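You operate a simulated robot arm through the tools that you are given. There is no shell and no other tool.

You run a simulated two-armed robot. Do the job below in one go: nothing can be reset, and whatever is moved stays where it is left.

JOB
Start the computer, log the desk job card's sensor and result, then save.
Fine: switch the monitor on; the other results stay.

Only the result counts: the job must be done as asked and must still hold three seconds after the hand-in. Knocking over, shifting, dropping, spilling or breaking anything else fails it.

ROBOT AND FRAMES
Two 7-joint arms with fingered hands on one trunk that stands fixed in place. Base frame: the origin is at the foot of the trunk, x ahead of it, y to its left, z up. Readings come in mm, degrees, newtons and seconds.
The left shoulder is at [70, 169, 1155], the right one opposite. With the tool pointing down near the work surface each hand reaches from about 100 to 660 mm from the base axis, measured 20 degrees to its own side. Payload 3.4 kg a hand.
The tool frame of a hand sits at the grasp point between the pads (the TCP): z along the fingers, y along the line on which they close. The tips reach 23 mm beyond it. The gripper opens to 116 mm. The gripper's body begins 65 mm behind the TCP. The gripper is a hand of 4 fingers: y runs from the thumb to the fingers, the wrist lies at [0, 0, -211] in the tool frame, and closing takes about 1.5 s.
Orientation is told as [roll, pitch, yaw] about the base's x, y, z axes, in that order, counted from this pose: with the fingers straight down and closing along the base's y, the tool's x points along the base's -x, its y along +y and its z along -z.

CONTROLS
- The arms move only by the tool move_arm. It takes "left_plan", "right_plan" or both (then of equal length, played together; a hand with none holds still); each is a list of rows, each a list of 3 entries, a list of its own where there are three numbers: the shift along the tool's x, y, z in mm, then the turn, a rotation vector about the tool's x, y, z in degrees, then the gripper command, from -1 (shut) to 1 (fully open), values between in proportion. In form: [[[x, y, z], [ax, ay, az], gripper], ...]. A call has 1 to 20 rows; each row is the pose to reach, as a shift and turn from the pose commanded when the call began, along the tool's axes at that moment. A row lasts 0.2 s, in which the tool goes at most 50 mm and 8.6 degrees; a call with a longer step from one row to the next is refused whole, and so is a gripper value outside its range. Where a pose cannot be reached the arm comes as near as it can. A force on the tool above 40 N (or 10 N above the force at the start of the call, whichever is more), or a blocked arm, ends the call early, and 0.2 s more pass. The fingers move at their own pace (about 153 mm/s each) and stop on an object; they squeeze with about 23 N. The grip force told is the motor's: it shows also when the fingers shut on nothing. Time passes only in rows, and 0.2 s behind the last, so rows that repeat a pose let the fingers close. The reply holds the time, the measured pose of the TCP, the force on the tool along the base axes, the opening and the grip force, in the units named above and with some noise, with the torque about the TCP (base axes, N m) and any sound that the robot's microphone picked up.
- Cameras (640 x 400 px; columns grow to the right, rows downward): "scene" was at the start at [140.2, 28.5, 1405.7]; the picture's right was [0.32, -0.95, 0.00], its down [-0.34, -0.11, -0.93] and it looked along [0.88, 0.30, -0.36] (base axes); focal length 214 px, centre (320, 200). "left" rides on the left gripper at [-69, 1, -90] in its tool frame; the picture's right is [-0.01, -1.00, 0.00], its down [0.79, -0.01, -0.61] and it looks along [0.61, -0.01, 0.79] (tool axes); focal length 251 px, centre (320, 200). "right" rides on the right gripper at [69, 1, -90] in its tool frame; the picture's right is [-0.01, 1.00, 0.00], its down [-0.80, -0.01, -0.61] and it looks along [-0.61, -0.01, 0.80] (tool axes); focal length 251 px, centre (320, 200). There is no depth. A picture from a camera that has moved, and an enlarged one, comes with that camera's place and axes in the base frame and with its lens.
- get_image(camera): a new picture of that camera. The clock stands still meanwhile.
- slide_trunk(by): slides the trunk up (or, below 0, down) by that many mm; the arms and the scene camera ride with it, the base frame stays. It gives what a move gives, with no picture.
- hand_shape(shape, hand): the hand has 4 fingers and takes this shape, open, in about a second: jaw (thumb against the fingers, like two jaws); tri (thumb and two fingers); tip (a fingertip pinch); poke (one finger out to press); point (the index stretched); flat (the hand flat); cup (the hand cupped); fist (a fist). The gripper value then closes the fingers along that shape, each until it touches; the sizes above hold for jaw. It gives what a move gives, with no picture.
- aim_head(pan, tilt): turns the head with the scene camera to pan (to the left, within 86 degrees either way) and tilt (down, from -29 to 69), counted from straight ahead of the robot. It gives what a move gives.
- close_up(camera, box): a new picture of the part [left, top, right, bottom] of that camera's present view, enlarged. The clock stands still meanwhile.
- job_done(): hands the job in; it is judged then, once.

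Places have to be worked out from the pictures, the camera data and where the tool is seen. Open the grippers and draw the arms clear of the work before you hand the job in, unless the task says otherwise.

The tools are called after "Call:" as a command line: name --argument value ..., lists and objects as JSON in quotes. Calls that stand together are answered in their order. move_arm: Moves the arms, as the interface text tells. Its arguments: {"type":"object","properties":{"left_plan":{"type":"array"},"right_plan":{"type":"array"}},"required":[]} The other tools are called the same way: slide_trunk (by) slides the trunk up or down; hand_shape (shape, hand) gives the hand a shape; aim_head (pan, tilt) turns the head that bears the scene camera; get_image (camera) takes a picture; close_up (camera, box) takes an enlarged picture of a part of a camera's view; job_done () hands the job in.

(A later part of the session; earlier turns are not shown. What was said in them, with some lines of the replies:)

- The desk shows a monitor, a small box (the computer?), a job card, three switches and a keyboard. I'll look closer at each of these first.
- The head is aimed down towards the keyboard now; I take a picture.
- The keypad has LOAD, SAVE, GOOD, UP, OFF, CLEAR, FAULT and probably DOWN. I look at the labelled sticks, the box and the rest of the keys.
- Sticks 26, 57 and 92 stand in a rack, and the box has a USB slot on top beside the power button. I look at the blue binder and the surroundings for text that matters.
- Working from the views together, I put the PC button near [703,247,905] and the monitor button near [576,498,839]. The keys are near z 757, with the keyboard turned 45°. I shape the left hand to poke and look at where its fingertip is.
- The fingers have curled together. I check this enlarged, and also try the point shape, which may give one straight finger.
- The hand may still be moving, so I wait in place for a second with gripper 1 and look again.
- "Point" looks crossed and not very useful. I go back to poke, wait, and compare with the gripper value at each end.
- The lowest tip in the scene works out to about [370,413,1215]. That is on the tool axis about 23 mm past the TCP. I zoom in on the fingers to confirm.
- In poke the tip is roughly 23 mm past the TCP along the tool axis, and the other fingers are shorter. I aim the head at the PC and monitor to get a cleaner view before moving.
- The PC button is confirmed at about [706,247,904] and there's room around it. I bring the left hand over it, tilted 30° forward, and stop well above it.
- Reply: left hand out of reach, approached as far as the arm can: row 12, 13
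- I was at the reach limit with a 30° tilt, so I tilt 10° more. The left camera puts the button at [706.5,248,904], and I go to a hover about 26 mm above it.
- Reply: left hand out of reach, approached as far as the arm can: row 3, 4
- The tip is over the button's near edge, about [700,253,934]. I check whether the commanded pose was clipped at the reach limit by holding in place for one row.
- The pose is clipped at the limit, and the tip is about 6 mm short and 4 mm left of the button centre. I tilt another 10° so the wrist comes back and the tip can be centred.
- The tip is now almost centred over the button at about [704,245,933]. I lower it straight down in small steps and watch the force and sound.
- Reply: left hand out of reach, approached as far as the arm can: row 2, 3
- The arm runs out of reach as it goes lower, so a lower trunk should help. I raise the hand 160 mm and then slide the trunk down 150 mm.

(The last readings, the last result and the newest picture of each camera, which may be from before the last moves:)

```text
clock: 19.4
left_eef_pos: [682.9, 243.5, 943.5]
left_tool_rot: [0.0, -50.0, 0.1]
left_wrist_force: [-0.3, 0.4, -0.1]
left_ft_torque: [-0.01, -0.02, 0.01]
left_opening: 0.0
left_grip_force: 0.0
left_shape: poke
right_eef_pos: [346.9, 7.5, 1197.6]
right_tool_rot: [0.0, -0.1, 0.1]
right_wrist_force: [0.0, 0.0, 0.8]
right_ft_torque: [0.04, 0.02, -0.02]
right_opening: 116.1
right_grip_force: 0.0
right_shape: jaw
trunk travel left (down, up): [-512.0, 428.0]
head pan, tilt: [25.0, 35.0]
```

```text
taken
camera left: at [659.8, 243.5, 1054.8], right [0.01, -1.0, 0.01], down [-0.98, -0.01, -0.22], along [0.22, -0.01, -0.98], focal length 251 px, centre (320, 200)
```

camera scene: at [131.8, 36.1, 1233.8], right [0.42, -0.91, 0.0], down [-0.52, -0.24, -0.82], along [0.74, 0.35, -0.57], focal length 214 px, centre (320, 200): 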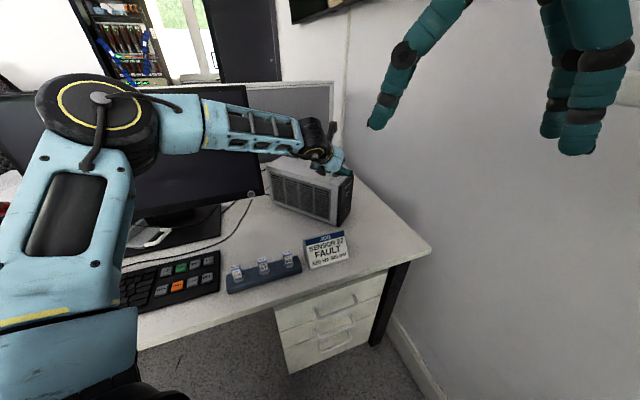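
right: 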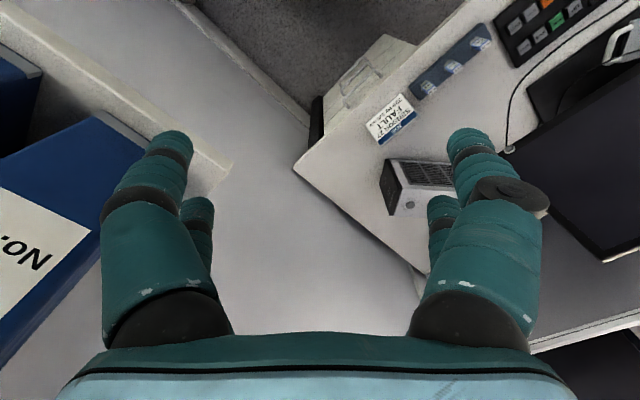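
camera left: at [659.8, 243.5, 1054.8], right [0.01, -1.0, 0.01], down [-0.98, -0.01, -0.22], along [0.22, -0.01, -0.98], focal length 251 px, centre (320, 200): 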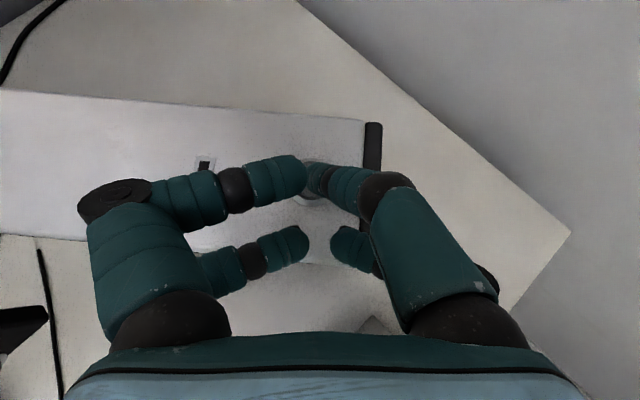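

The trunk is lower and the tip is at about [700.5,247,929]. I shift 4 mm forward and lower in small steps onto the button.

Call:
move_arm --left_plan '[[[5, 0, 9.5], [0, 0, 0], -1], [[12.7, 0, 16], [0, 0, 0], -1], [[15, 0, 17.9], [0, 0, 0], -1], [[15, 0, 17.9], [0, 0, 0], -1]]'

Call:
close_up --camera "left" --box '[260, 120, 380, 220]'

Call:
close_up --camera "scene" --box '[310, 140, 370, 190]'

```text
clock: 20.4
left_eef_pos: [687.5, 243.5, 923.3]
left_tool_rot: [-0.1, -50.3, 0.1]
left_wrist_force: [2.9, 1.0, 9.1]
left_ft_torque: [0.04, -0.15, 0.01]
left_opening: 0.1
left_grip_force: 0.1
left_shape: poke
right_eef_pos: [346.0, 7.4, 1198.3]
right_tool_rot: [0.0, -0.2, 0.1]
right_wrist_force: [0.7, -0.6, -0.1]
right_ft_torque: [-0.01, -0.03, 0.01]
right_opening: 115.8
right_grip_force: 0.0
right_shape: jaw
trunk travel left (down, up): [-512.0, 428.0]
head pan, tilt: [25.0, 35.0]
heard: click
```

```text
4.00 times, centred on (320, 170) of left
camera zoom: at [663.4, 243.2, 1033.6], right [0.01, -1.0, 0.01], down [-0.98, -0.01, -0.22], along [0.22, -0.01, -0.98], focal length 1006 px, centre (320, 320)
```

zoom: 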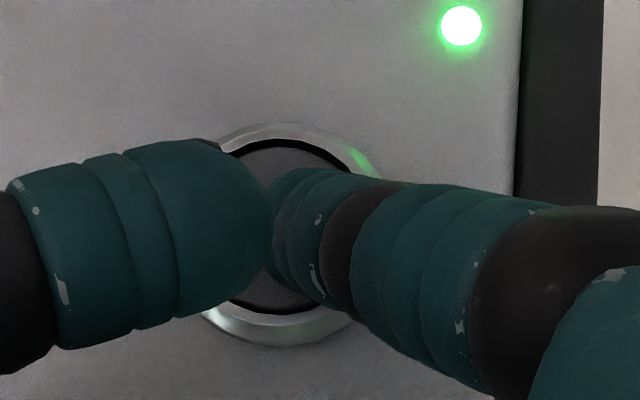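

```text
8.00 times, centred on (340, 165) of scene
camera zoom: at [130.6, 35.7, 1234.0], right [0.42, -0.91, 0.0], down [-0.52, -0.24, -0.82], along [0.74, 0.35, -0.57], focal length 1716 px, centre (160, 480)
```

zoom: 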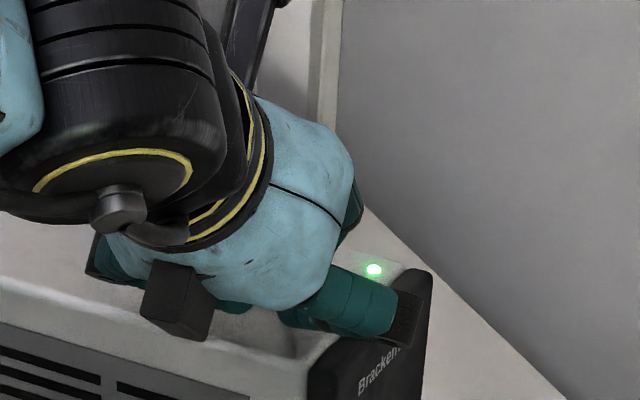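

A click sounded and the PC's green lamp is lit, so the computer is on. I lift off, then swing the hand back to in front of the monitor, turning 45° to face its button.

Call:
move_arm --left_plan '[[[-30.6, 0, -25.7], [0, 0, 0], -1], [[-61.3, 0, -51.4], [0, 0, 0], -1], [[-91.9, 0, -77.2], [0, 0, 0], -1], [[-64.4, 26, -99.1], [-5.75, 0, -4.82], -1], [[-36.8, 52, -121.1], [-11.5, 0, -9.63], -1], [[-9.2, 78, -143], [-17.25, 0, -14.45], -1], [[18.2, 104, -164.9], [-23, 0, -19.3], -1], [[45.8, 130, -186.8], [-28.75, 0, -24.1], -1], [[73.4, 157, -208.8], [-34.5, 0, -28.9], -1], [[73.4, 157, -208.8], [-34.5, 0, -28.9], -1]]'

Call:
get_image --camera "scene"

Call:
get_image --camera "left"

```text
clock: 22.6
left_eef_pos: [479.2, 400.3, 1000.5]
left_tool_rot: [0.1, -50.0, 45.1]
left_wrist_force: [-0.4, 0.2, 0.0]
left_ft_torque: [-0.02, -0.01, 0.01]
left_opening: 0.2
left_grip_force: 0.0
left_shape: poke
right_eef_pos: [345.8, 6.7, 1197.5]
right_tool_rot: [0.0, 0.0, 0.1]
right_wrist_force: [-0.6, -0.1, 0.7]
right_ft_torque: [-0.01, 0.01, -0.01]
right_opening: 115.8
right_grip_force: 0.1
right_shape: jaw
trunk travel left (down, up): [-512.0, 428.0]
head pan, tilt: [25.0, 35.0]
```

```text
taken
camera scene: at [132.4, 35.7, 1233.7], right [0.42, -0.91, 0.0], down [-0.52, -0.24, -0.82], along [0.74, 0.35, -0.57], focal length 214 px, centre (320, 200)
```

scene: 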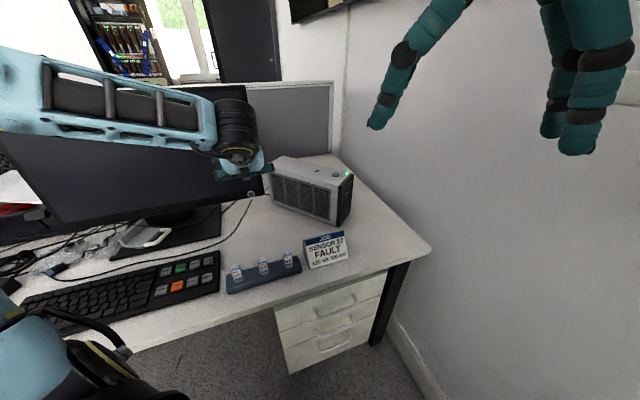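

```text
taken
camera left: at [462.7, 382.2, 1110.6], right [0.71, -0.7, 0.01], down [-0.68, -0.7, -0.22], along [0.16, 0.15, -0.98], focal length 251 px, centre (320, 200)
```

left: 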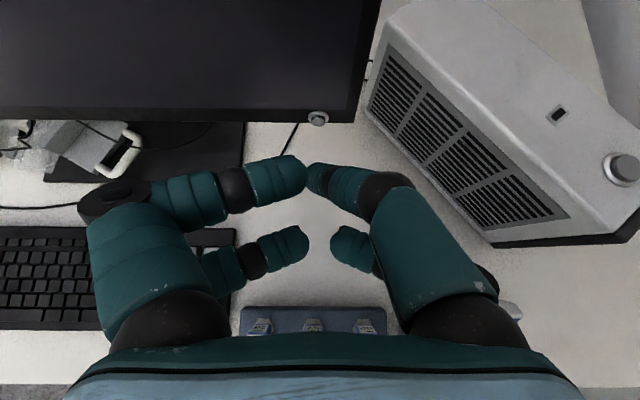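

The left camera puts the monitor button at about [575,497,839]. I tilt to 70° and bring the tip to about 40 mm in front of it.

Call:
move_arm --left_plan '[[[13.8, 0, 31.4], [0, -4, 0], -1], [[27.5, -1, 62.7], [0, -8, 0], -1], [[41.3, -1, 94], [0, -12, 0], -1], [[55, -2, 125.4], [0, -16, 0], -1], [[68.8, -2, 156.8], [0, -20, 0], -1], [[68.8, -2, 156.8], [0, -20, 0], -1]]'

Call:
get_image --camera "scene"

Call:
get_image --camera "left"

```text
clock: 24.0
left_eef_pos: [534.8, 451.4, 845.7]
left_tool_rot: [0.0, -70.1, 45.1]
left_wrist_force: [0.7, -0.4, 0.9]
left_ft_torque: [-0.01, 0.0, 0.01]
left_opening: 0.1
left_grip_force: 0.1
left_shape: poke
right_eef_pos: [345.8, 7.7, 1198.7]
right_tool_rot: [-0.1, -0.1, 0.1]
right_wrist_force: [0.0, 0.2, 0.0]
right_ft_torque: [-0.01, 0.0, 0.04]
right_opening: 115.9
right_grip_force: 0.1
right_shape: jaw
trunk travel left (down, up): [-512.0, 428.0]
head pan, tilt: [25.0, 35.0]
```

```text
taken
camera scene: at [131.2, 35.8, 1233.8], right [0.42, -0.91, 0.0], down [-0.52, -0.24, -0.82], along [0.74, 0.35, -0.57], focal length 214 px, centre (320, 200)
```

scene: 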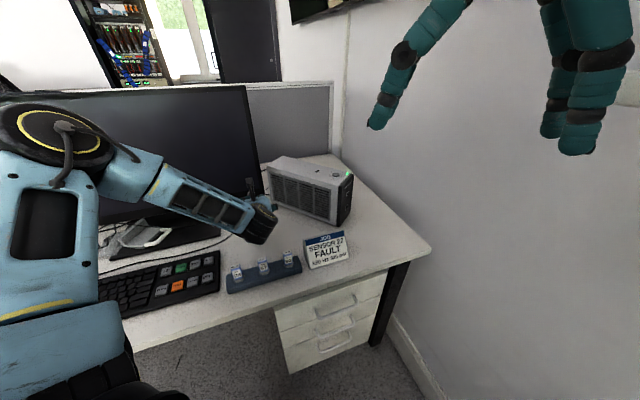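

```text
taken
camera left: at [492.7, 407.3, 941.2], right [0.71, -0.7, 0.01], down [-0.59, -0.6, -0.54], along [0.39, 0.38, -0.84], focal length 251 px, centre (320, 200)
```

left: 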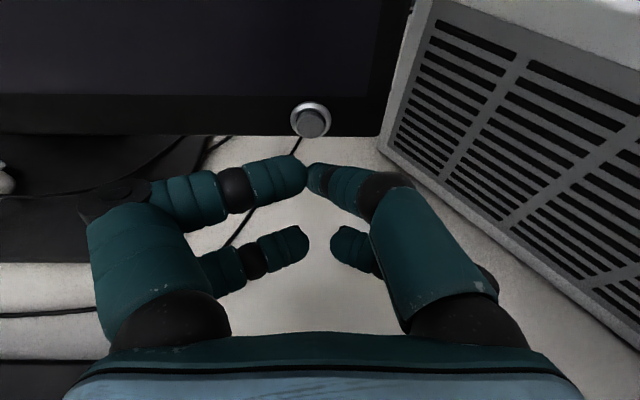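

The tip is about 42 mm short of the button and 2 mm low and to the right. I correct this and move in to a few millimetres from contact.

Call:
move_arm --left_plan '[[[-7, 2, 15], [0, 0, 0], -1], [[-12.8, 2, 29.4], [0, 0, 0], -1], [[-14.2, 2, 33.2], [0, 0, 0], -1], [[-14.2, 2, 33.2], [0, 0, 0], -1]]'

Call:
close_up --camera "left" --box '[240, 80, 400, 200]'

```text
clock: 25.0
left_eef_pos: [559.7, 479.6, 848.7]
left_tool_rot: [-0.1, -70.1, 45.0]
left_wrist_force: [-2.5, -3.3, 0.3]
left_ft_torque: [-0.02, 0.04, -0.03]
left_opening: 0.0
left_grip_force: 0.0
left_shape: poke
right_eef_pos: [347.1, 6.3, 1198.9]
right_tool_rot: [0.0, -0.1, 0.1]
right_wrist_force: [-0.2, -0.2, -0.2]
right_ft_torque: [-0.02, 0.0, 0.03]
right_opening: 116.0
right_grip_force: 0.0
right_shape: jaw
trunk travel left (down, up): [-512.0, 428.0]
head pan, tilt: [25.0, 35.0]
heard: click
```

```text
3.33 times, centred on (320, 140) of left
camera zoom: at [516.5, 435.5, 943.7], right [0.71, -0.7, 0.01], down [-0.59, -0.6, -0.54], along [0.38, 0.38, -0.84], focal length 838 px, centre (320, 400)
```

zoom: 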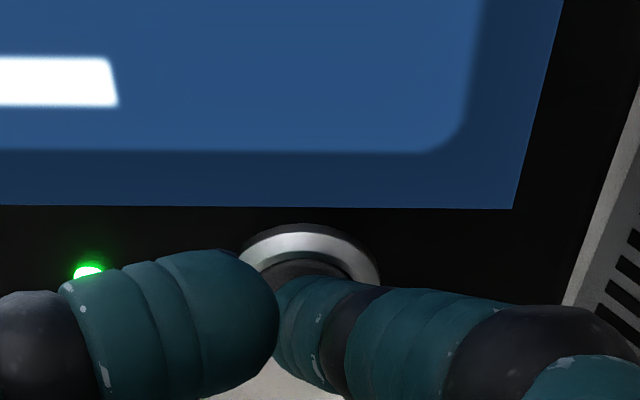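

The monitor clicked on with about 4 N and shows a blue screen. I retract and look at what it displays.

Call:
move_arm --left_plan '[[[13.7, 0, -37.6], [0, 0, 0], -1], [[-8, 0, -67], [0, 0, 0], -1], [[-29, 0, -96], [0, 0, 0], -1], [[-29, 0, -96], [0, 0, 0], -1]]'

Call:
get_image --camera "scene"

Call:
get_image --camera "left"

Call:
close_up --camera "scene" --box '[60, 60, 300, 220]'

```text
clock: 26.0
left_eef_pos: [502.8, 423.0, 906.9]
left_tool_rot: [0.1, -70.0, 45.0]
left_wrist_force: [-0.5, 0.1, 0.2]
left_ft_torque: [0.02, 0.05, -0.01]
left_opening: 0.0
left_grip_force: 0.0
left_shape: poke
right_eef_pos: [346.5, 7.6, 1197.1]
right_tool_rot: [0.0, -0.1, 0.0]
right_wrist_force: [-0.6, -0.4, 0.8]
right_ft_torque: [-0.02, 0.0, 0.02]
right_opening: 115.8
right_grip_force: 0.0
right_shape: jaw
trunk travel left (down, up): [-512.0, 428.0]
head pan, tilt: [25.0, 35.0]
```

```text
taken
camera scene: at [132.3, 36.4, 1233.6], right [0.42, -0.91, 0.0], down [-0.52, -0.24, -0.82], along [0.74, 0.35, -0.57], focal length 214 px, centre (320, 200)
```

scene: 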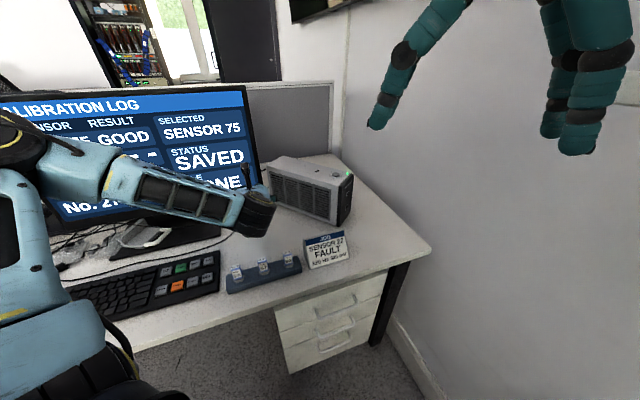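

```text
taken
camera left: at [460.7, 378.6, 1002.5], right [0.71, -0.7, 0.01], down [-0.59, -0.6, -0.54], along [0.38, 0.38, -0.84], focal length 251 px, centre (320, 200)
```

left: 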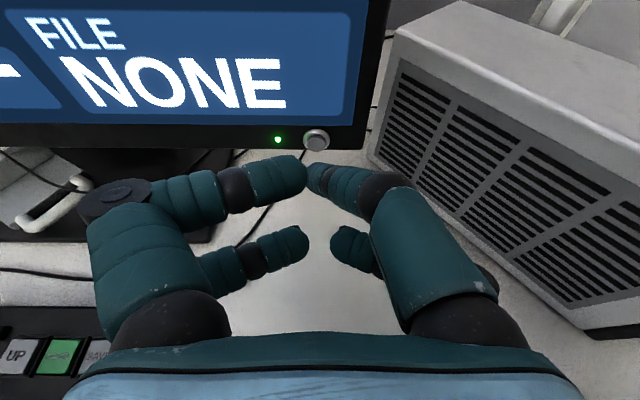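

```text
2.50 times, centred on (180, 140) of scene
camera zoom: at [132.3, 36.4, 1233.6], right [0.42, -0.91, 0.0], down [-0.52, -0.24, -0.82], along [0.74, 0.35, -0.57], focal length 536 px, centre (670, 350)
```

zoom: 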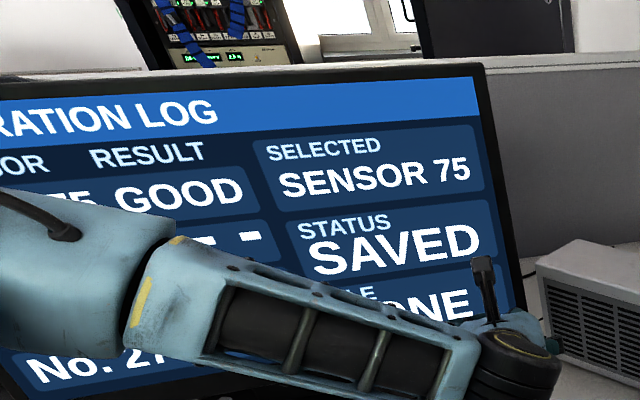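

The log shows SELECTED SENSOR 75, STATUS SAVED and FILE NONE, but the arm hides part of the list. I bring the hand upright over the DOWN key, turned 45° to match the keyboard, then read the whole screen.

Call:
move_arm --left_plan '[[[9.4, 27.5, -10.6], [0, 7.8, 0], -1], [[18.8, 55, -21.2], [0, 15.6, 0], -1], [[28.3, 82.4, -31.8], [0, 23.3, 0], -1], [[37.7, 110, -42.4], [0, 31.1, 0], -1], [[47.1, 137.4, -53], [0, 38.9, 0], -1], [[56.5, 165, -63.6], [0, 46.7, 0], -1], [[66, 192.3, -74.2], [0, 54.4, 0], -1], [[75.4, 220, -84.8], [0, 62.2, 0], -1], [[84.8, 247.3, -95.4], [0, 70, 0], -1], [[84.8, 247.3, -95.4], [0, 70, 0], -1]]'

Call:
get_image --camera "scene"

Call:
get_image --camera "left"

```text
clock: 28.2
left_eef_pos: [243.4, 514.2, 861.0]
left_tool_rot: [0.0, 0.2, 45.0]
left_wrist_force: [-1.0, 0.5, -0.3]
left_ft_torque: [0.02, -0.01, 0.01]
left_opening: 0.2
left_grip_force: 0.0
left_shape: poke
right_eef_pos: [346.7, 7.3, 1197.7]
right_tool_rot: [-0.1, -0.1, 0.1]
right_wrist_force: [-0.2, 0.0, -0.6]
right_ft_torque: [-0.01, 0.02, 0.03]
right_opening: 116.0
right_grip_force: 0.0
right_shape: jaw
trunk travel left (down, up): [-512.0, 428.0]
head pan, tilt: [25.0, 35.0]
```

```text
taken
camera scene: at [132.0, 35.9, 1233.7], right [0.42, -0.91, 0.0], down [-0.52, -0.24, -0.82], along [0.74, 0.35, -0.57], focal length 214 px, centre (320, 200)
```

scene: 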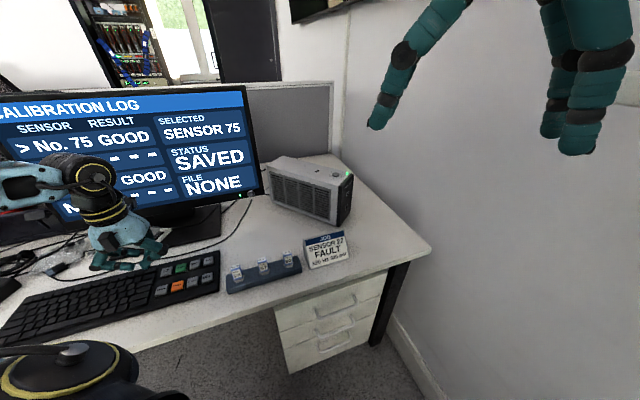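

```text
taken
camera left: at [291.8, 562.1, 949.7], right [0.71, -0.7, 0.0], down [-0.56, -0.57, 0.61], along [-0.43, -0.43, -0.79], focal length 251 px, centre (320, 200)
```

left: 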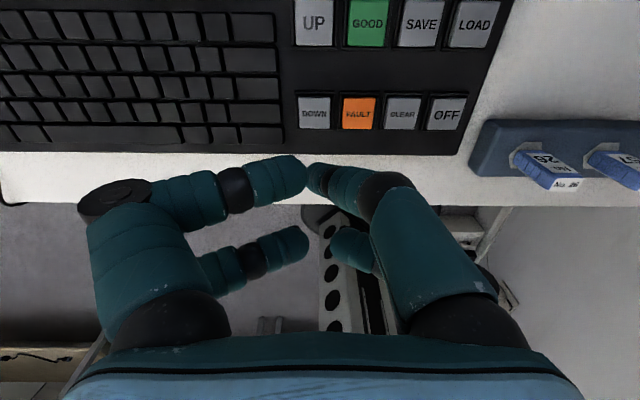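

Row 1 reads "> No. 75 GOOD", and the arm still covers the other numbers. I aim the head further left and enlarge the screen.

Call:
aim_head --pan 48 --tilt 28

Call:
get_image --camera "scene"

Call:
close_up --camera "scene" --box '[150, 70, 410, 240]'

```text
clock: 29.1
left_eef_pos: [242.2, 514.3, 860.0]
left_tool_rot: [0.0, 0.0, 45.2]
left_wrist_force: [-1.7, 0.2, 0.5]
left_ft_torque: [0.03, 0.0, 0.01]
left_opening: 0.1
left_grip_force: 0.1
left_shape: poke
right_eef_pos: [346.7, 8.1, 1197.2]
right_tool_rot: [-0.1, -0.1, 0.1]
right_wrist_force: [-0.1, 0.1, -0.8]
right_ft_torque: [-0.02, 0.0, -0.01]
right_opening: 116.2
right_grip_force: 0.1
right_shape: jaw
trunk travel left (down, up): [-512.0, 428.0]
head pan, tilt: [48.0, 28.0]
```

```text
taken
camera scene: at [113.1, 66.7, 1244.7], right [0.74, -0.67, 0.0], down [-0.31, -0.35, -0.88], along [0.59, 0.66, -0.47], focal length 214 px, centre (320, 200)
```

scene: 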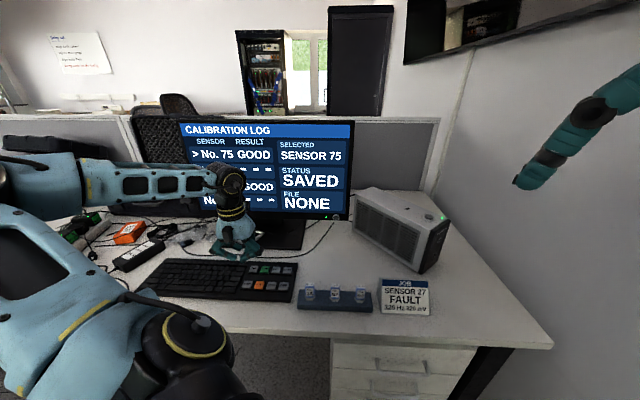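

```text
2.35 times, centred on (280, 155) of scene
camera zoom: at [113.1, 66.7, 1244.7], right [0.74, -0.67, 0.0], down [-0.31, -0.35, -0.88], along [0.59, 0.66, -0.47], focal length 505 px, centre (414, 306)
```

zoom: 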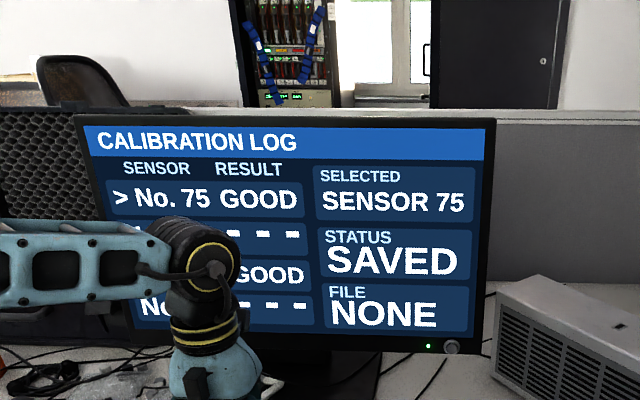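

A wall notice is visible, so I enlarge it. I also lower the fingertip to just above the DOWN key.

Call:
close_up --camera "scene" --box '[30, 20, 130, 90]'

Call:
move_arm --left_plan '[[[-5.5, 0, 30], [0, 0, 0], -1], [[-5.5, 0, 60], [0, 0, 0], -1], [[-5.5, 0, 66], [0, 0, 0], -1], [[-5.5, 0, 66], [0, 0, 0], -1]]'

Call:
get_image --camera "left"

Call:
close_up --camera "scene" --box '[180, 220, 320, 320]'

```text
5.71 times, centred on (80, 55) of scene
camera zoom: at [113.1, 66.7, 1244.7], right [0.74, -0.67, 0.0], down [-0.31, -0.35, -0.88], along [0.59, 0.66, -0.47], focal length 1226 px, centre (1691, 1029)
```

zoom: 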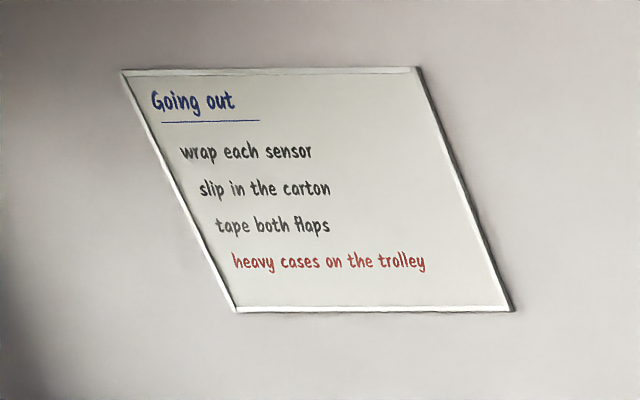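

```text
clock: 30.1
left_eef_pos: [248.5, 518.8, 793.8]
left_tool_rot: [0.0, -0.1, 45.0]
left_wrist_force: [-0.2, -0.1, 0.2]
left_ft_torque: [0.01, 0.01, -0.01]
left_opening: 0.3
left_grip_force: 0.1
left_shape: poke
right_eef_pos: [347.1, 7.7, 1198.8]
right_tool_rot: [0.0, 0.0, 0.1]
right_wrist_force: [1.0, 0.2, -0.2]
right_ft_torque: [-0.03, -0.01, 0.0]
right_opening: 116.0
right_grip_force: 0.0
right_shape: jaw
trunk travel left (down, up): [-512.0, 428.0]
head pan, tilt: [48.0, 28.0]
```

```text
taken
camera left: at [297.3, 565.5, 883.7], right [0.71, -0.7, 0.0], down [-0.56, -0.57, 0.61], along [-0.42, -0.43, -0.79], focal length 251 px, centre (320, 200)
```

left: 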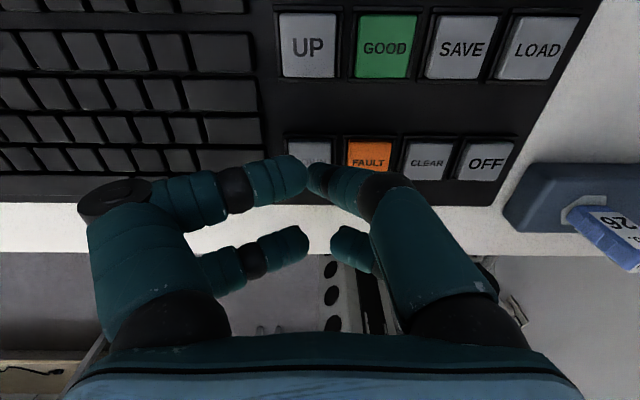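

```text
4.00 times, centred on (250, 270) of scene
camera zoom: at [113.0, 66.9, 1244.7], right [0.74, -0.67, 0.0], down [-0.31, -0.35, -0.88], along [0.59, 0.66, -0.47], focal length 858 px, centre (600, -80)
```

zoom: 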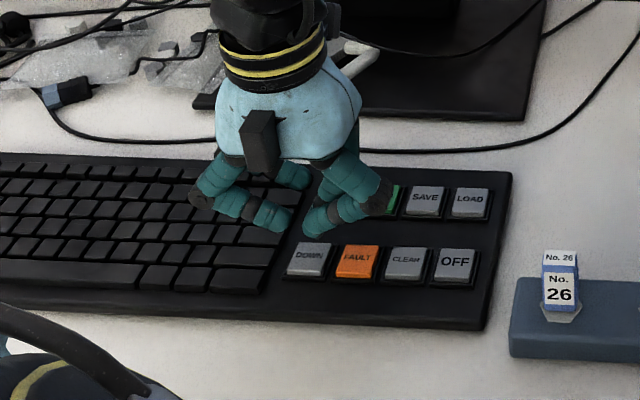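

The key tops are near z 746, and the tip is centred over DOWN at about z 772. I lower it in small steps to press.

Call:
move_arm --left_plan '[[[0, 0, 18], [0, 0, 0], -1], [[0, 0, 22], [0, 0, 0], -1], [[0, 0, 25], [0, 0, 0], -1], [[0, 0, 25], [0, 0, 0], -1]]'

Call:
close_up --camera "scene" --box '[150, 100, 370, 310]'

```text
clock: 31.1
left_eef_pos: [249.0, 518.0, 770.6]
left_tool_rot: [0.0, -0.2, 45.0]
left_wrist_force: [2.7, 3.1, 18.5]
left_ft_torque: [0.14, -0.15, 0.01]
left_opening: 0.0
left_grip_force: 0.0
left_shape: poke
right_eef_pos: [347.1, 5.4, 1198.3]
right_tool_rot: [0.1, -0.1, 0.1]
right_wrist_force: [-0.4, 0.5, -0.3]
right_ft_torque: [0.02, -0.01, -0.02]
right_opening: 115.9
right_grip_force: 0.1
right_shape: jaw
trunk travel left (down, up): [-512.0, 428.0]
head pan, tilt: [48.0, 28.0]
heard: click
```

```text
1.90 times, centred on (260, 205) of scene
camera zoom: at [112.3, 64.5, 1245.1], right [0.74, -0.67, 0.0], down [-0.31, -0.35, -0.88], along [0.59, 0.66, -0.47], focal length 408 px, centre (434, 190)
```

zoom: 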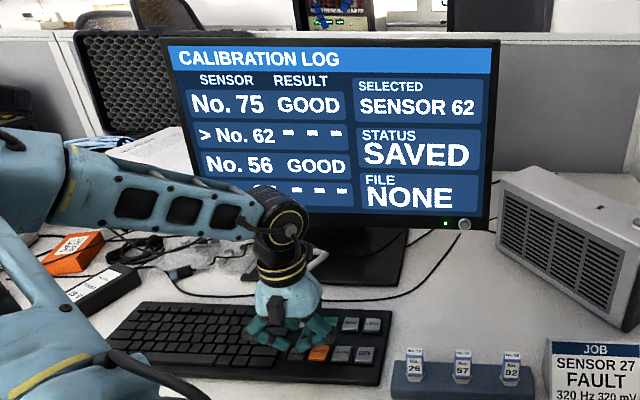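

DOWN worked and SENSOR 62 is selected. The list runs 75, 62, 56, and the last row, seen earlier as No. 27. I release and press DOWN again.

Call:
move_arm --left_plan '[[[0, 0, -14], [0, 0, 0], -1], [[0, 0, -14], [0, 0, 0], -1], [[0, 0, -4], [0, 0, 0], -1], [[0, 0, -1], [0, 0, 0], -1], [[0, 0, -1], [0, 0, 0], -1], [[0, 0, -15], [0, 0, 0], -1], [[0, 0, -15], [0, 0, 0], -1]]'

Call:
close_up --camera "scene" --box '[150, 100, 370, 310]'

```text
clock: 32.7
left_eef_pos: [247.2, 518.1, 785.3]
left_tool_rot: [0.0, 0.0, 45.1]
left_wrist_force: [-0.1, 0.0, 0.1]
left_ft_torque: [-0.02, 0.02, 0.0]
left_opening: 0.0
left_grip_force: 0.1
left_shape: poke
right_eef_pos: [347.0, 7.2, 1197.8]
right_tool_rot: [0.0, -0.1, 0.1]
right_wrist_force: [1.2, 1.8, -0.7]
right_ft_torque: [0.01, 0.0, 0.0]
right_opening: 116.0
right_grip_force: 0.1
right_shape: jaw
trunk travel left (down, up): [-512.0, 428.0]
head pan, tilt: [48.0, 28.0]
heard: click
```

```text
1.90 times, centred on (260, 205) of scene
camera zoom: at [113.0, 66.6, 1244.6], right [0.74, -0.67, 0.0], down [-0.31, -0.35, -0.88], along [0.59, 0.66, -0.47], focal length 408 px, centre (434, 190)
```

zoom: 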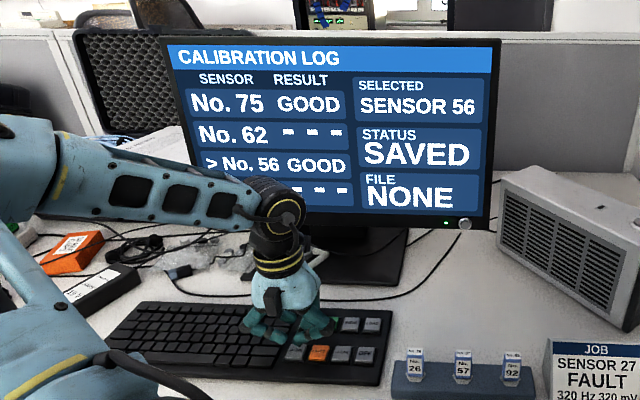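

Sensor 56 is now selected, so one more DOWN press should reach the last row. The hand is 15 mm up, and I repeat the same press.

Call:
move_arm --left_plan '[[[0, 0, 11], [0, 0, 0], -1], [[0, 0, 14], [0, 0, 0], -1], [[0, 0, 14], [0, 0, 0], -1], [[0, 0, 0], [0, 0, 0], -1], [[0, 0, 0], [0, 0, 0], -1]]'

Call:
close_up --camera "scene" --box '[150, 100, 370, 310]'

Call:
get_image --camera "left"

```text
clock: 33.9
left_eef_pos: [248.0, 518.5, 784.3]
left_tool_rot: [0.0, 0.0, 45.1]
left_wrist_force: [0.8, 0.5, -0.1]
left_ft_torque: [0.05, -0.02, 0.03]
left_opening: 0.0
left_grip_force: 0.1
left_shape: poke
right_eef_pos: [346.0, 7.4, 1197.7]
right_tool_rot: [0.0, -0.1, 0.1]
right_wrist_force: [-0.4, -0.1, -0.4]
right_ft_torque: [0.03, -0.02, 0.01]
right_opening: 115.8
right_grip_force: 0.0
right_shape: jaw
trunk travel left (down, up): [-512.0, 428.0]
head pan, tilt: [48.0, 28.0]
heard: click
```

```text
1.90 times, centred on (260, 205) of scene
camera zoom: at [112.9, 66.6, 1244.6], right [0.74, -0.67, 0.0], down [-0.31, -0.35, -0.88], along [0.59, 0.66, -0.47], focal length 408 px, centre (434, 190)
```

zoom: 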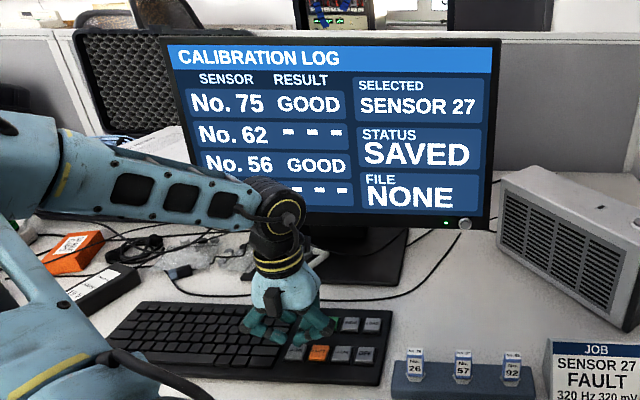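

```text
taken
camera left: at [296.1, 566.1, 873.9], right [0.71, -0.7, 0.0], down [-0.56, -0.57, 0.61], along [-0.43, -0.43, -0.79], focal length 251 px, centre (320, 200)
```

left: 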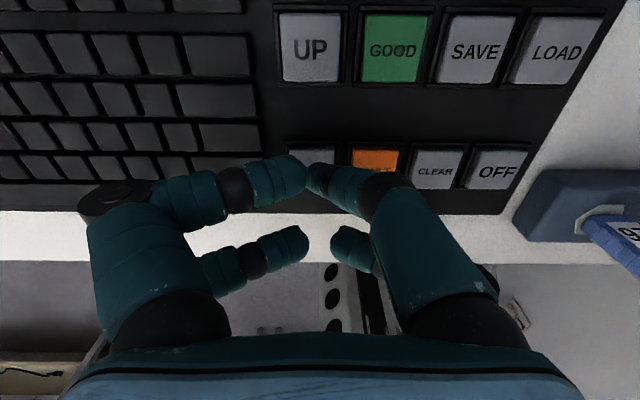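

SENSOR 27 is selected. FAULT is one key pitch (about 34 mm) to the right, so I raise, shift and check the alignment.

Call:
move_arm --left_plan '[[[0, 0, -12], [0, 0, 0], -1], [[0, -33, -12], [0, 0, 0], -1], [[0, -33, 0], [0, 0, 0], -1], [[0, -33, 0], [0, 0, 0], -1]]'

Call:
get_image --camera "left"

Call:
close_up --camera "scene" --box '[190, 230, 310, 310]'

```text
clock: 34.9
left_eef_pos: [271.5, 494.7, 783.9]
left_tool_rot: [0.0, 0.0, 45.1]
left_wrist_force: [-1.2, 0.2, 0.1]
left_ft_torque: [-0.02, 0.01, -0.01]
left_opening: 0.0
left_grip_force: 0.1
left_shape: poke
right_eef_pos: [346.7, 8.2, 1197.7]
right_tool_rot: [0.0, -0.1, 0.1]
right_wrist_force: [-0.1, -0.5, -0.1]
right_ft_torque: [0.01, -0.03, 0.02]
right_opening: 115.9
right_grip_force: 0.0
right_shape: jaw
trunk travel left (down, up): [-512.0, 428.0]
head pan, tilt: [48.0, 28.0]
```

```text
taken
camera left: at [320.3, 542.2, 874.2], right [0.71, -0.7, 0.0], down [-0.56, -0.57, 0.61], along [-0.42, -0.43, -0.79], focal length 251 px, centre (320, 200)
```

left: 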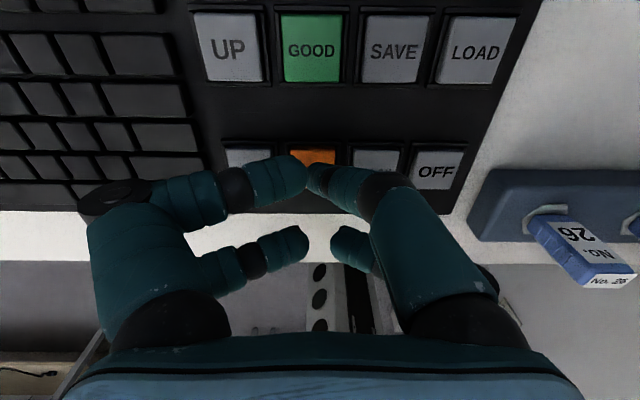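

```text
5.00 times, centred on (250, 270) of scene
camera zoom: at [113.1, 66.5, 1244.7], right [0.74, -0.67, 0.0], down [-0.31, -0.35, -0.88], along [0.59, 0.66, -0.47], focal length 1072 px, centre (670, -150)
```

zoom: 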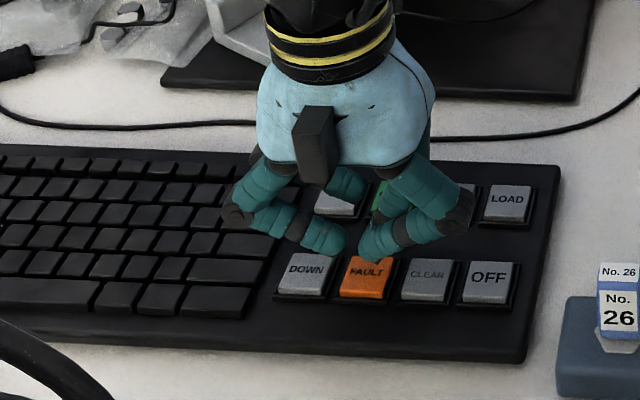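

The tip is over the orange FAULT key, so I press it with the same depth.

Call:
move_arm --left_plan '[[[0, 0, 11], [0, 0, 0], -1], [[0, 0, 14], [0, 0, 0], -1], [[0, 0, 14], [0, 0, 0], -1], [[0, 0, 0], [0, 0, 0], -1], [[0, 0, 0], [0, 0, 0], -1]]'

Call:
close_up --camera "scene" --box '[150, 100, 370, 310]'

```text
clock: 36.1
left_eef_pos: [272.8, 493.8, 784.1]
left_tool_rot: [0.1, 0.0, 45.1]
left_wrist_force: [-0.3, 0.5, 0.5]
left_ft_torque: [-0.02, -0.01, 0.0]
left_opening: 0.2
left_grip_force: 0.0
left_shape: poke
right_eef_pos: [345.7, 7.6, 1198.0]
right_tool_rot: [0.0, -0.1, 0.0]
right_wrist_force: [0.6, 0.5, 0.4]
right_ft_torque: [-0.02, 0.0, -0.01]
right_opening: 116.0
right_grip_force: 0.0
right_shape: jaw
trunk travel left (down, up): [-512.0, 428.0]
head pan, tilt: [48.0, 28.0]
heard: click
```

```text
1.90 times, centred on (260, 205) of scene
camera zoom: at [112.9, 66.6, 1244.6], right [0.74, -0.67, 0.0], down [-0.31, -0.35, -0.88], along [0.59, 0.66, -0.47], focal length 408 px, centre (434, 190)
```

zoom: 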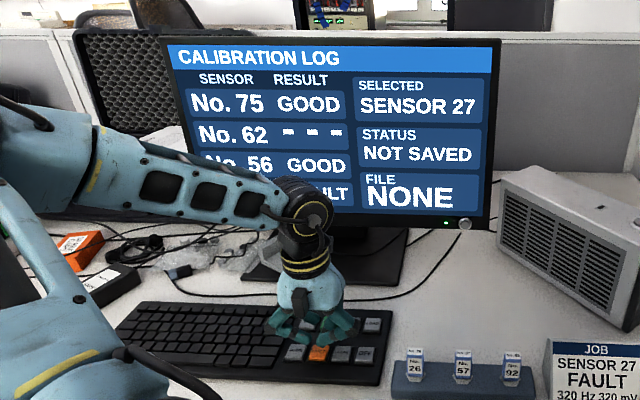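

Row 4 now shows FAULT and the status is NOT SAVED. SAVE is one key right and about 56 mm further back, so I raise, shift and check alignment.

Call:
move_arm --left_plan '[[[0, 0, -15], [0, 0, 0], -1], [[-28, -17, -15], [0, 0, 0], -1], [[-55, -35, -15], [0, 0, 0], -1], [[-55, -35, 0], [0, 0, 0], -1], [[-55, -35, 0], [0, 0, 0], -1]]'

Call:
get_image --camera "left"

Call:
close_up --camera "scene" --box '[210, 220, 330, 300]'

```text
clock: 37.3
left_eef_pos: [334.4, 508.3, 783.0]
left_tool_rot: [0.0, 0.0, 45.2]
left_wrist_force: [-0.6, 0.5, 1.1]
left_ft_torque: [-0.02, -0.01, -0.01]
left_opening: 0.0
left_grip_force: 0.0
left_shape: poke
right_eef_pos: [347.7, 7.4, 1197.2]
right_tool_rot: [0.0, -0.1, 0.1]
right_wrist_force: [0.2, 0.3, -1.1]
right_ft_torque: [0.02, 0.01, 0.01]
right_opening: 116.1
right_grip_force: 0.0
right_shape: jaw
trunk travel left (down, up): [-512.0, 428.0]
head pan, tilt: [48.0, 28.0]
```

```text
taken
camera left: at [382.4, 556.3, 873.5], right [0.71, -0.7, 0.0], down [-0.56, -0.57, 0.61], along [-0.43, -0.43, -0.79], focal length 251 px, centre (320, 200)
```

left: 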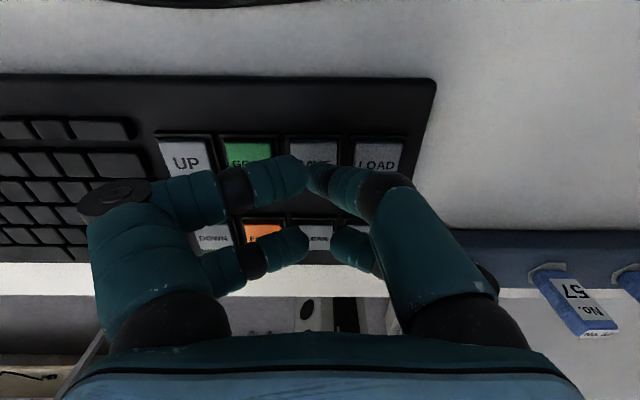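

```text
5.00 times, centred on (270, 260) of scene
camera zoom: at [113.2, 66.8, 1244.6], right [0.74, -0.67, 0.0], down [-0.31, -0.35, -0.88], along [0.59, 0.66, -0.47], focal length 1072 px, centre (570, -100)
```

zoom: 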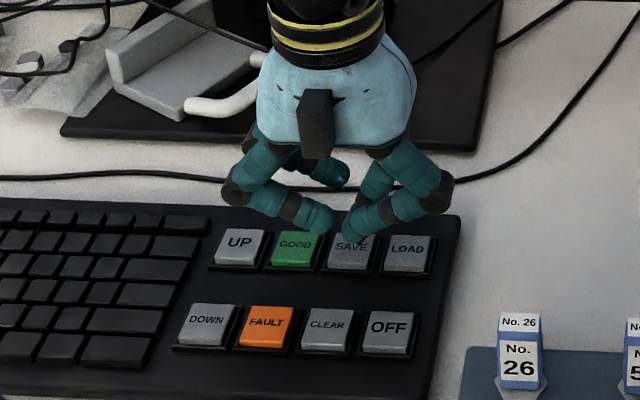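

The tip is on SAVE within about 3 mm. I nudge 2 mm forward and press.

Call:
move_arm --left_plan '[[[-2.5, 0, 5], [0, 0, 0], -1], [[-2.5, 0, 11], [0, 0, 0], -1], [[-2.5, 0, 14], [0, 0, 0], -1], [[-2.5, 0, 14], [0, 0, 0], -1], [[-2.5, 0, 0], [0, 0, 0], -1], [[-2.5, 0, 0], [0, 0, 0], -1]]'

Call:
close_up --camera "scene" --box '[150, 100, 370, 310]'

```text
clock: 38.7
left_eef_pos: [336.1, 511.3, 785.7]
left_tool_rot: [0.0, 0.0, 45.1]
left_wrist_force: [-0.9, -0.5, 0.7]
left_ft_torque: [-0.02, 0.01, 0.01]
left_opening: 0.0
left_grip_force: 0.1
left_shape: poke
right_eef_pos: [346.3, 7.5, 1198.6]
right_tool_rot: [0.0, 0.0, 0.1]
right_wrist_force: [0.2, 1.0, 0.5]
right_ft_torque: [0.02, 0.02, 0.0]
right_opening: 115.8
right_grip_force: 0.1
right_shape: jaw
trunk travel left (down, up): [-512.0, 428.0]
head pan, tilt: [48.0, 28.0]
heard: click
```

```text
1.90 times, centred on (260, 205) of scene
camera zoom: at [112.9, 66.6, 1244.6], right [0.74, -0.67, 0.0], down [-0.31, -0.35, -0.88], along [0.59, 0.66, -0.47], focal length 408 px, centre (434, 190)
```

zoom: 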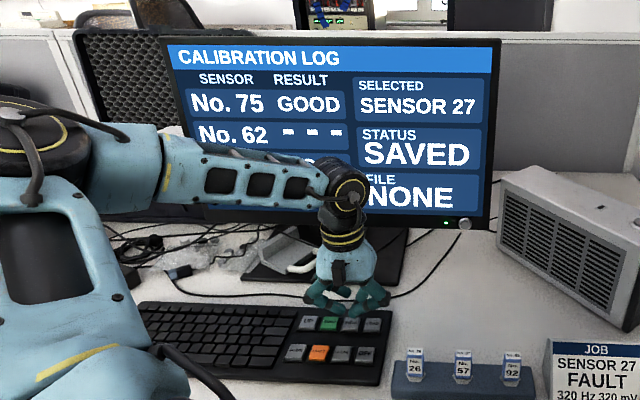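

STATUS is SAVED with SENSOR 27 selected. I raise the hand and draw it back off the desk so I can read the whole list.

Call:
move_arm --left_plan '[[[0, 0, -40], [0, 0, 0], -1], [[0, 0, -80], [0, 0, 0], -1], [[0, 0, -120], [0, 0, 0], -1], [[0, 0, -160], [0, 0, 0], -1], [[30, 10, -180], [0, 0, 0], -1], [[65, 20, -190], [0, 0, 0], -1], [[100, 30, -200], [0, 0, 0], -1], [[135, 40, -200], [0, 0, 0], -1], [[135, 40, -200], [0, 0, 0], -1]]'

Call:
get_image --camera "scene"

Call:
close_up --camera "scene" --box '[150, 100, 370, 310]'

```text
clock: 40.7
left_eef_pos: [212.1, 442.9, 983.4]
left_tool_rot: [0.0, 0.1, 45.1]
left_wrist_force: [-0.6, 0.3, 0.4]
left_ft_torque: [-0.01, 0.0, -0.02]
left_opening: 0.0
left_grip_force: 0.1
left_shape: poke
right_eef_pos: [347.1, 7.8, 1196.8]
right_tool_rot: [-0.1, 0.0, 0.2]
right_wrist_force: [0.2, 0.5, 0.5]
right_ft_torque: [0.04, -0.01, -0.01]
right_opening: 115.8
right_grip_force: 0.0
right_shape: jaw
trunk travel left (down, up): [-512.0, 428.0]
head pan, tilt: [48.0, 28.0]
```

```text
taken
camera scene: at [113.9, 67.1, 1244.5], right [0.74, -0.67, 0.0], down [-0.31, -0.35, -0.88], along [0.59, 0.66, -0.47], focal length 214 px, centre (320, 200)
```

scene: 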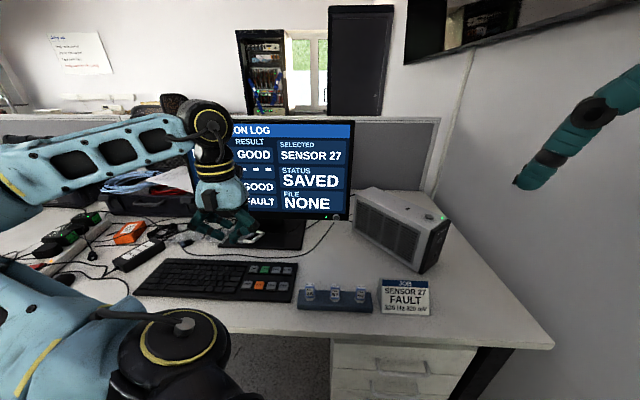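

```text
1.90 times, centred on (260, 205) of scene
camera zoom: at [113.9, 67.1, 1244.5], right [0.74, -0.67, 0.0], down [-0.31, -0.35, -0.88], along [0.59, 0.66, -0.47], focal length 408 px, centre (434, 190)
```

zoom: 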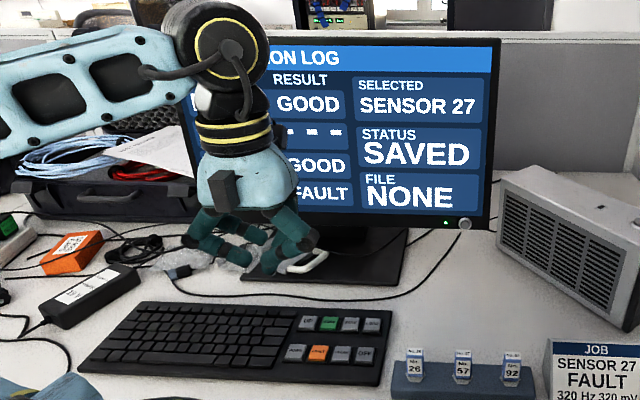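

The list reads GOOD, - - -, GOOD, FAULT and the status is SAVED. I raise the hand a bit more, open it in the jaw shape, and take a last look.

Call:
move_arm --left_plan '[[[15, 0, -40], [0, 0, 0], -1], [[30, 0, -80], [0, 0, 0], -1], [[30, 0, -80], [0, 0, 0], -1]]'

Call:
hand_shape --hand "left" --shape "jaw"

Call:
move_arm --left_plan '[[[0, 0, 0], [0, 0, 0], 1], [[0, 0, 0], [0, 0, 0], 1], [[0, 0, 0], [0, 0, 0], 1], [[0, 0, 0], [0, 0, 0], 1]]'

Call:
get_image --camera "scene"

Call:
close_up --camera "scene" --box '[150, 100, 370, 310]'

```text
clock: 41.5
left_eef_pos: [192.4, 421.5, 1065.7]
left_tool_rot: [0.0, -0.1, 45.1]
left_wrist_force: [-0.4, 0.3, -0.1]
left_ft_torque: [-0.03, 0.0, -0.01]
left_opening: 0.0
left_grip_force: 0.1
left_shape: poke
right_eef_pos: [346.1, 8.1, 1197.1]
right_tool_rot: [0.0, -0.1, 0.1]
right_wrist_force: [0.3, 0.6, 0.4]
right_ft_torque: [0.01, 0.03, -0.03]
right_opening: 115.6
right_grip_force: 0.0
right_shape: jaw
trunk travel left (down, up): [-512.0, 428.0]
head pan, tilt: [48.0, 28.0]
```

```text
clock: 42.4
left_eef_pos: [193.2, 421.0, 1064.7]
left_tool_rot: [-0.1, -0.1, 45.0]
left_wrist_force: [-1.0, 0.3, -1.0]
left_ft_torque: [0.0, 0.01, -0.03]
left_opening: 115.8
left_grip_force: 0.1
left_shape: jaw
right_eef_pos: [346.4, 6.9, 1197.8]
right_tool_rot: [0.0, -0.1, 0.0]
right_wrist_force: [-0.3, -0.3, 0.2]
right_ft_torque: [0.03, 0.0, -0.03]
right_opening: 115.7
right_grip_force: 0.1
right_shape: jaw
trunk travel left (down, up): [-512.0, 428.0]
head pan, tilt: [48.0, 28.0]
```

```text
clock: 43.4
left_eef_pos: [193.3, 422.2, 1065.1]
left_tool_rot: [0.0, 0.0, 45.1]
left_wrist_force: [-1.3, -0.4, -0.1]
left_ft_torque: [-0.01, 0.04, 0.03]
left_opening: 116.0
left_grip_force: 0.0
left_shape: jaw
right_eef_pos: [346.3, 7.0, 1198.6]
right_tool_rot: [0.0, -0.2, 0.1]
right_wrist_force: [-0.3, -0.3, -0.3]
right_ft_torque: [0.0, 0.03, 0.0]
right_opening: 116.0
right_grip_force: 0.1
right_shape: jaw
trunk travel left (down, up): [-512.0, 428.0]
head pan, tilt: [48.0, 28.0]
```

```text
taken
camera scene: at [113.0, 66.7, 1244.7], right [0.74, -0.67, 0.0], down [-0.31, -0.35, -0.88], along [0.59, 0.66, -0.47], focal length 214 px, centre (320, 200)
```

scene: 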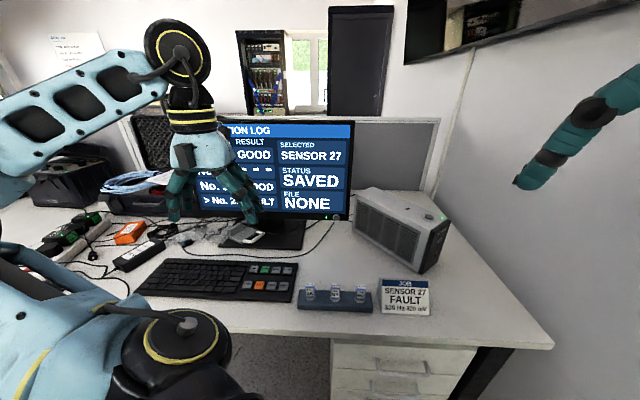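

```text
1.90 times, centred on (260, 205) of scene
camera zoom: at [113.0, 66.7, 1244.7], right [0.74, -0.67, 0.0], down [-0.31, -0.35, -0.88], along [0.59, 0.66, -0.47], focal length 408 px, centre (434, 190)
```

zoom: 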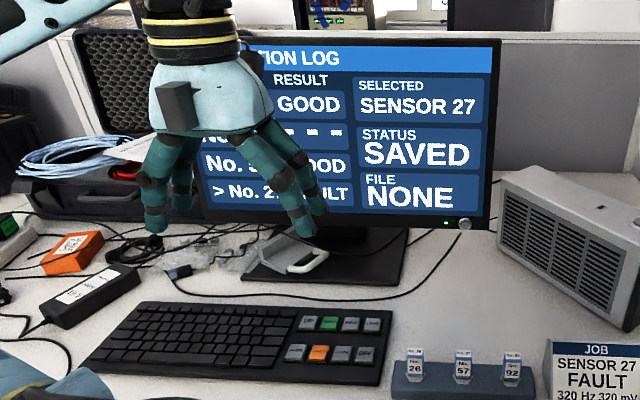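

The computer and monitor are on, sensor 27 is logged as FAULT and saved, and the other results are unchanged. Nothing on the desk has moved and both hands are open and clear, so I hand the job in.

Call:
job_done

```text
The job is handed in.
```

The computer is on, and sensor 27 is logged as FAULT, matching the desk job card. The log is saved: the screen showed SENSOR 27 selected with status SAVED before I handed in.

- **Other results:** these are unchanged. Sensors 75 and 56 still read GOOD, and sensor 62 is still blank.
- **Monitor:** I switched it on so I could read the log.
- **Desk:** nothing was knocked or shifted that I could see. Both hands were open and clear of the work at hand-in.

The log's FILE field read NONE throughout. I didn't use the numbered sticks or the LOAD key, because the job didn't call for them.
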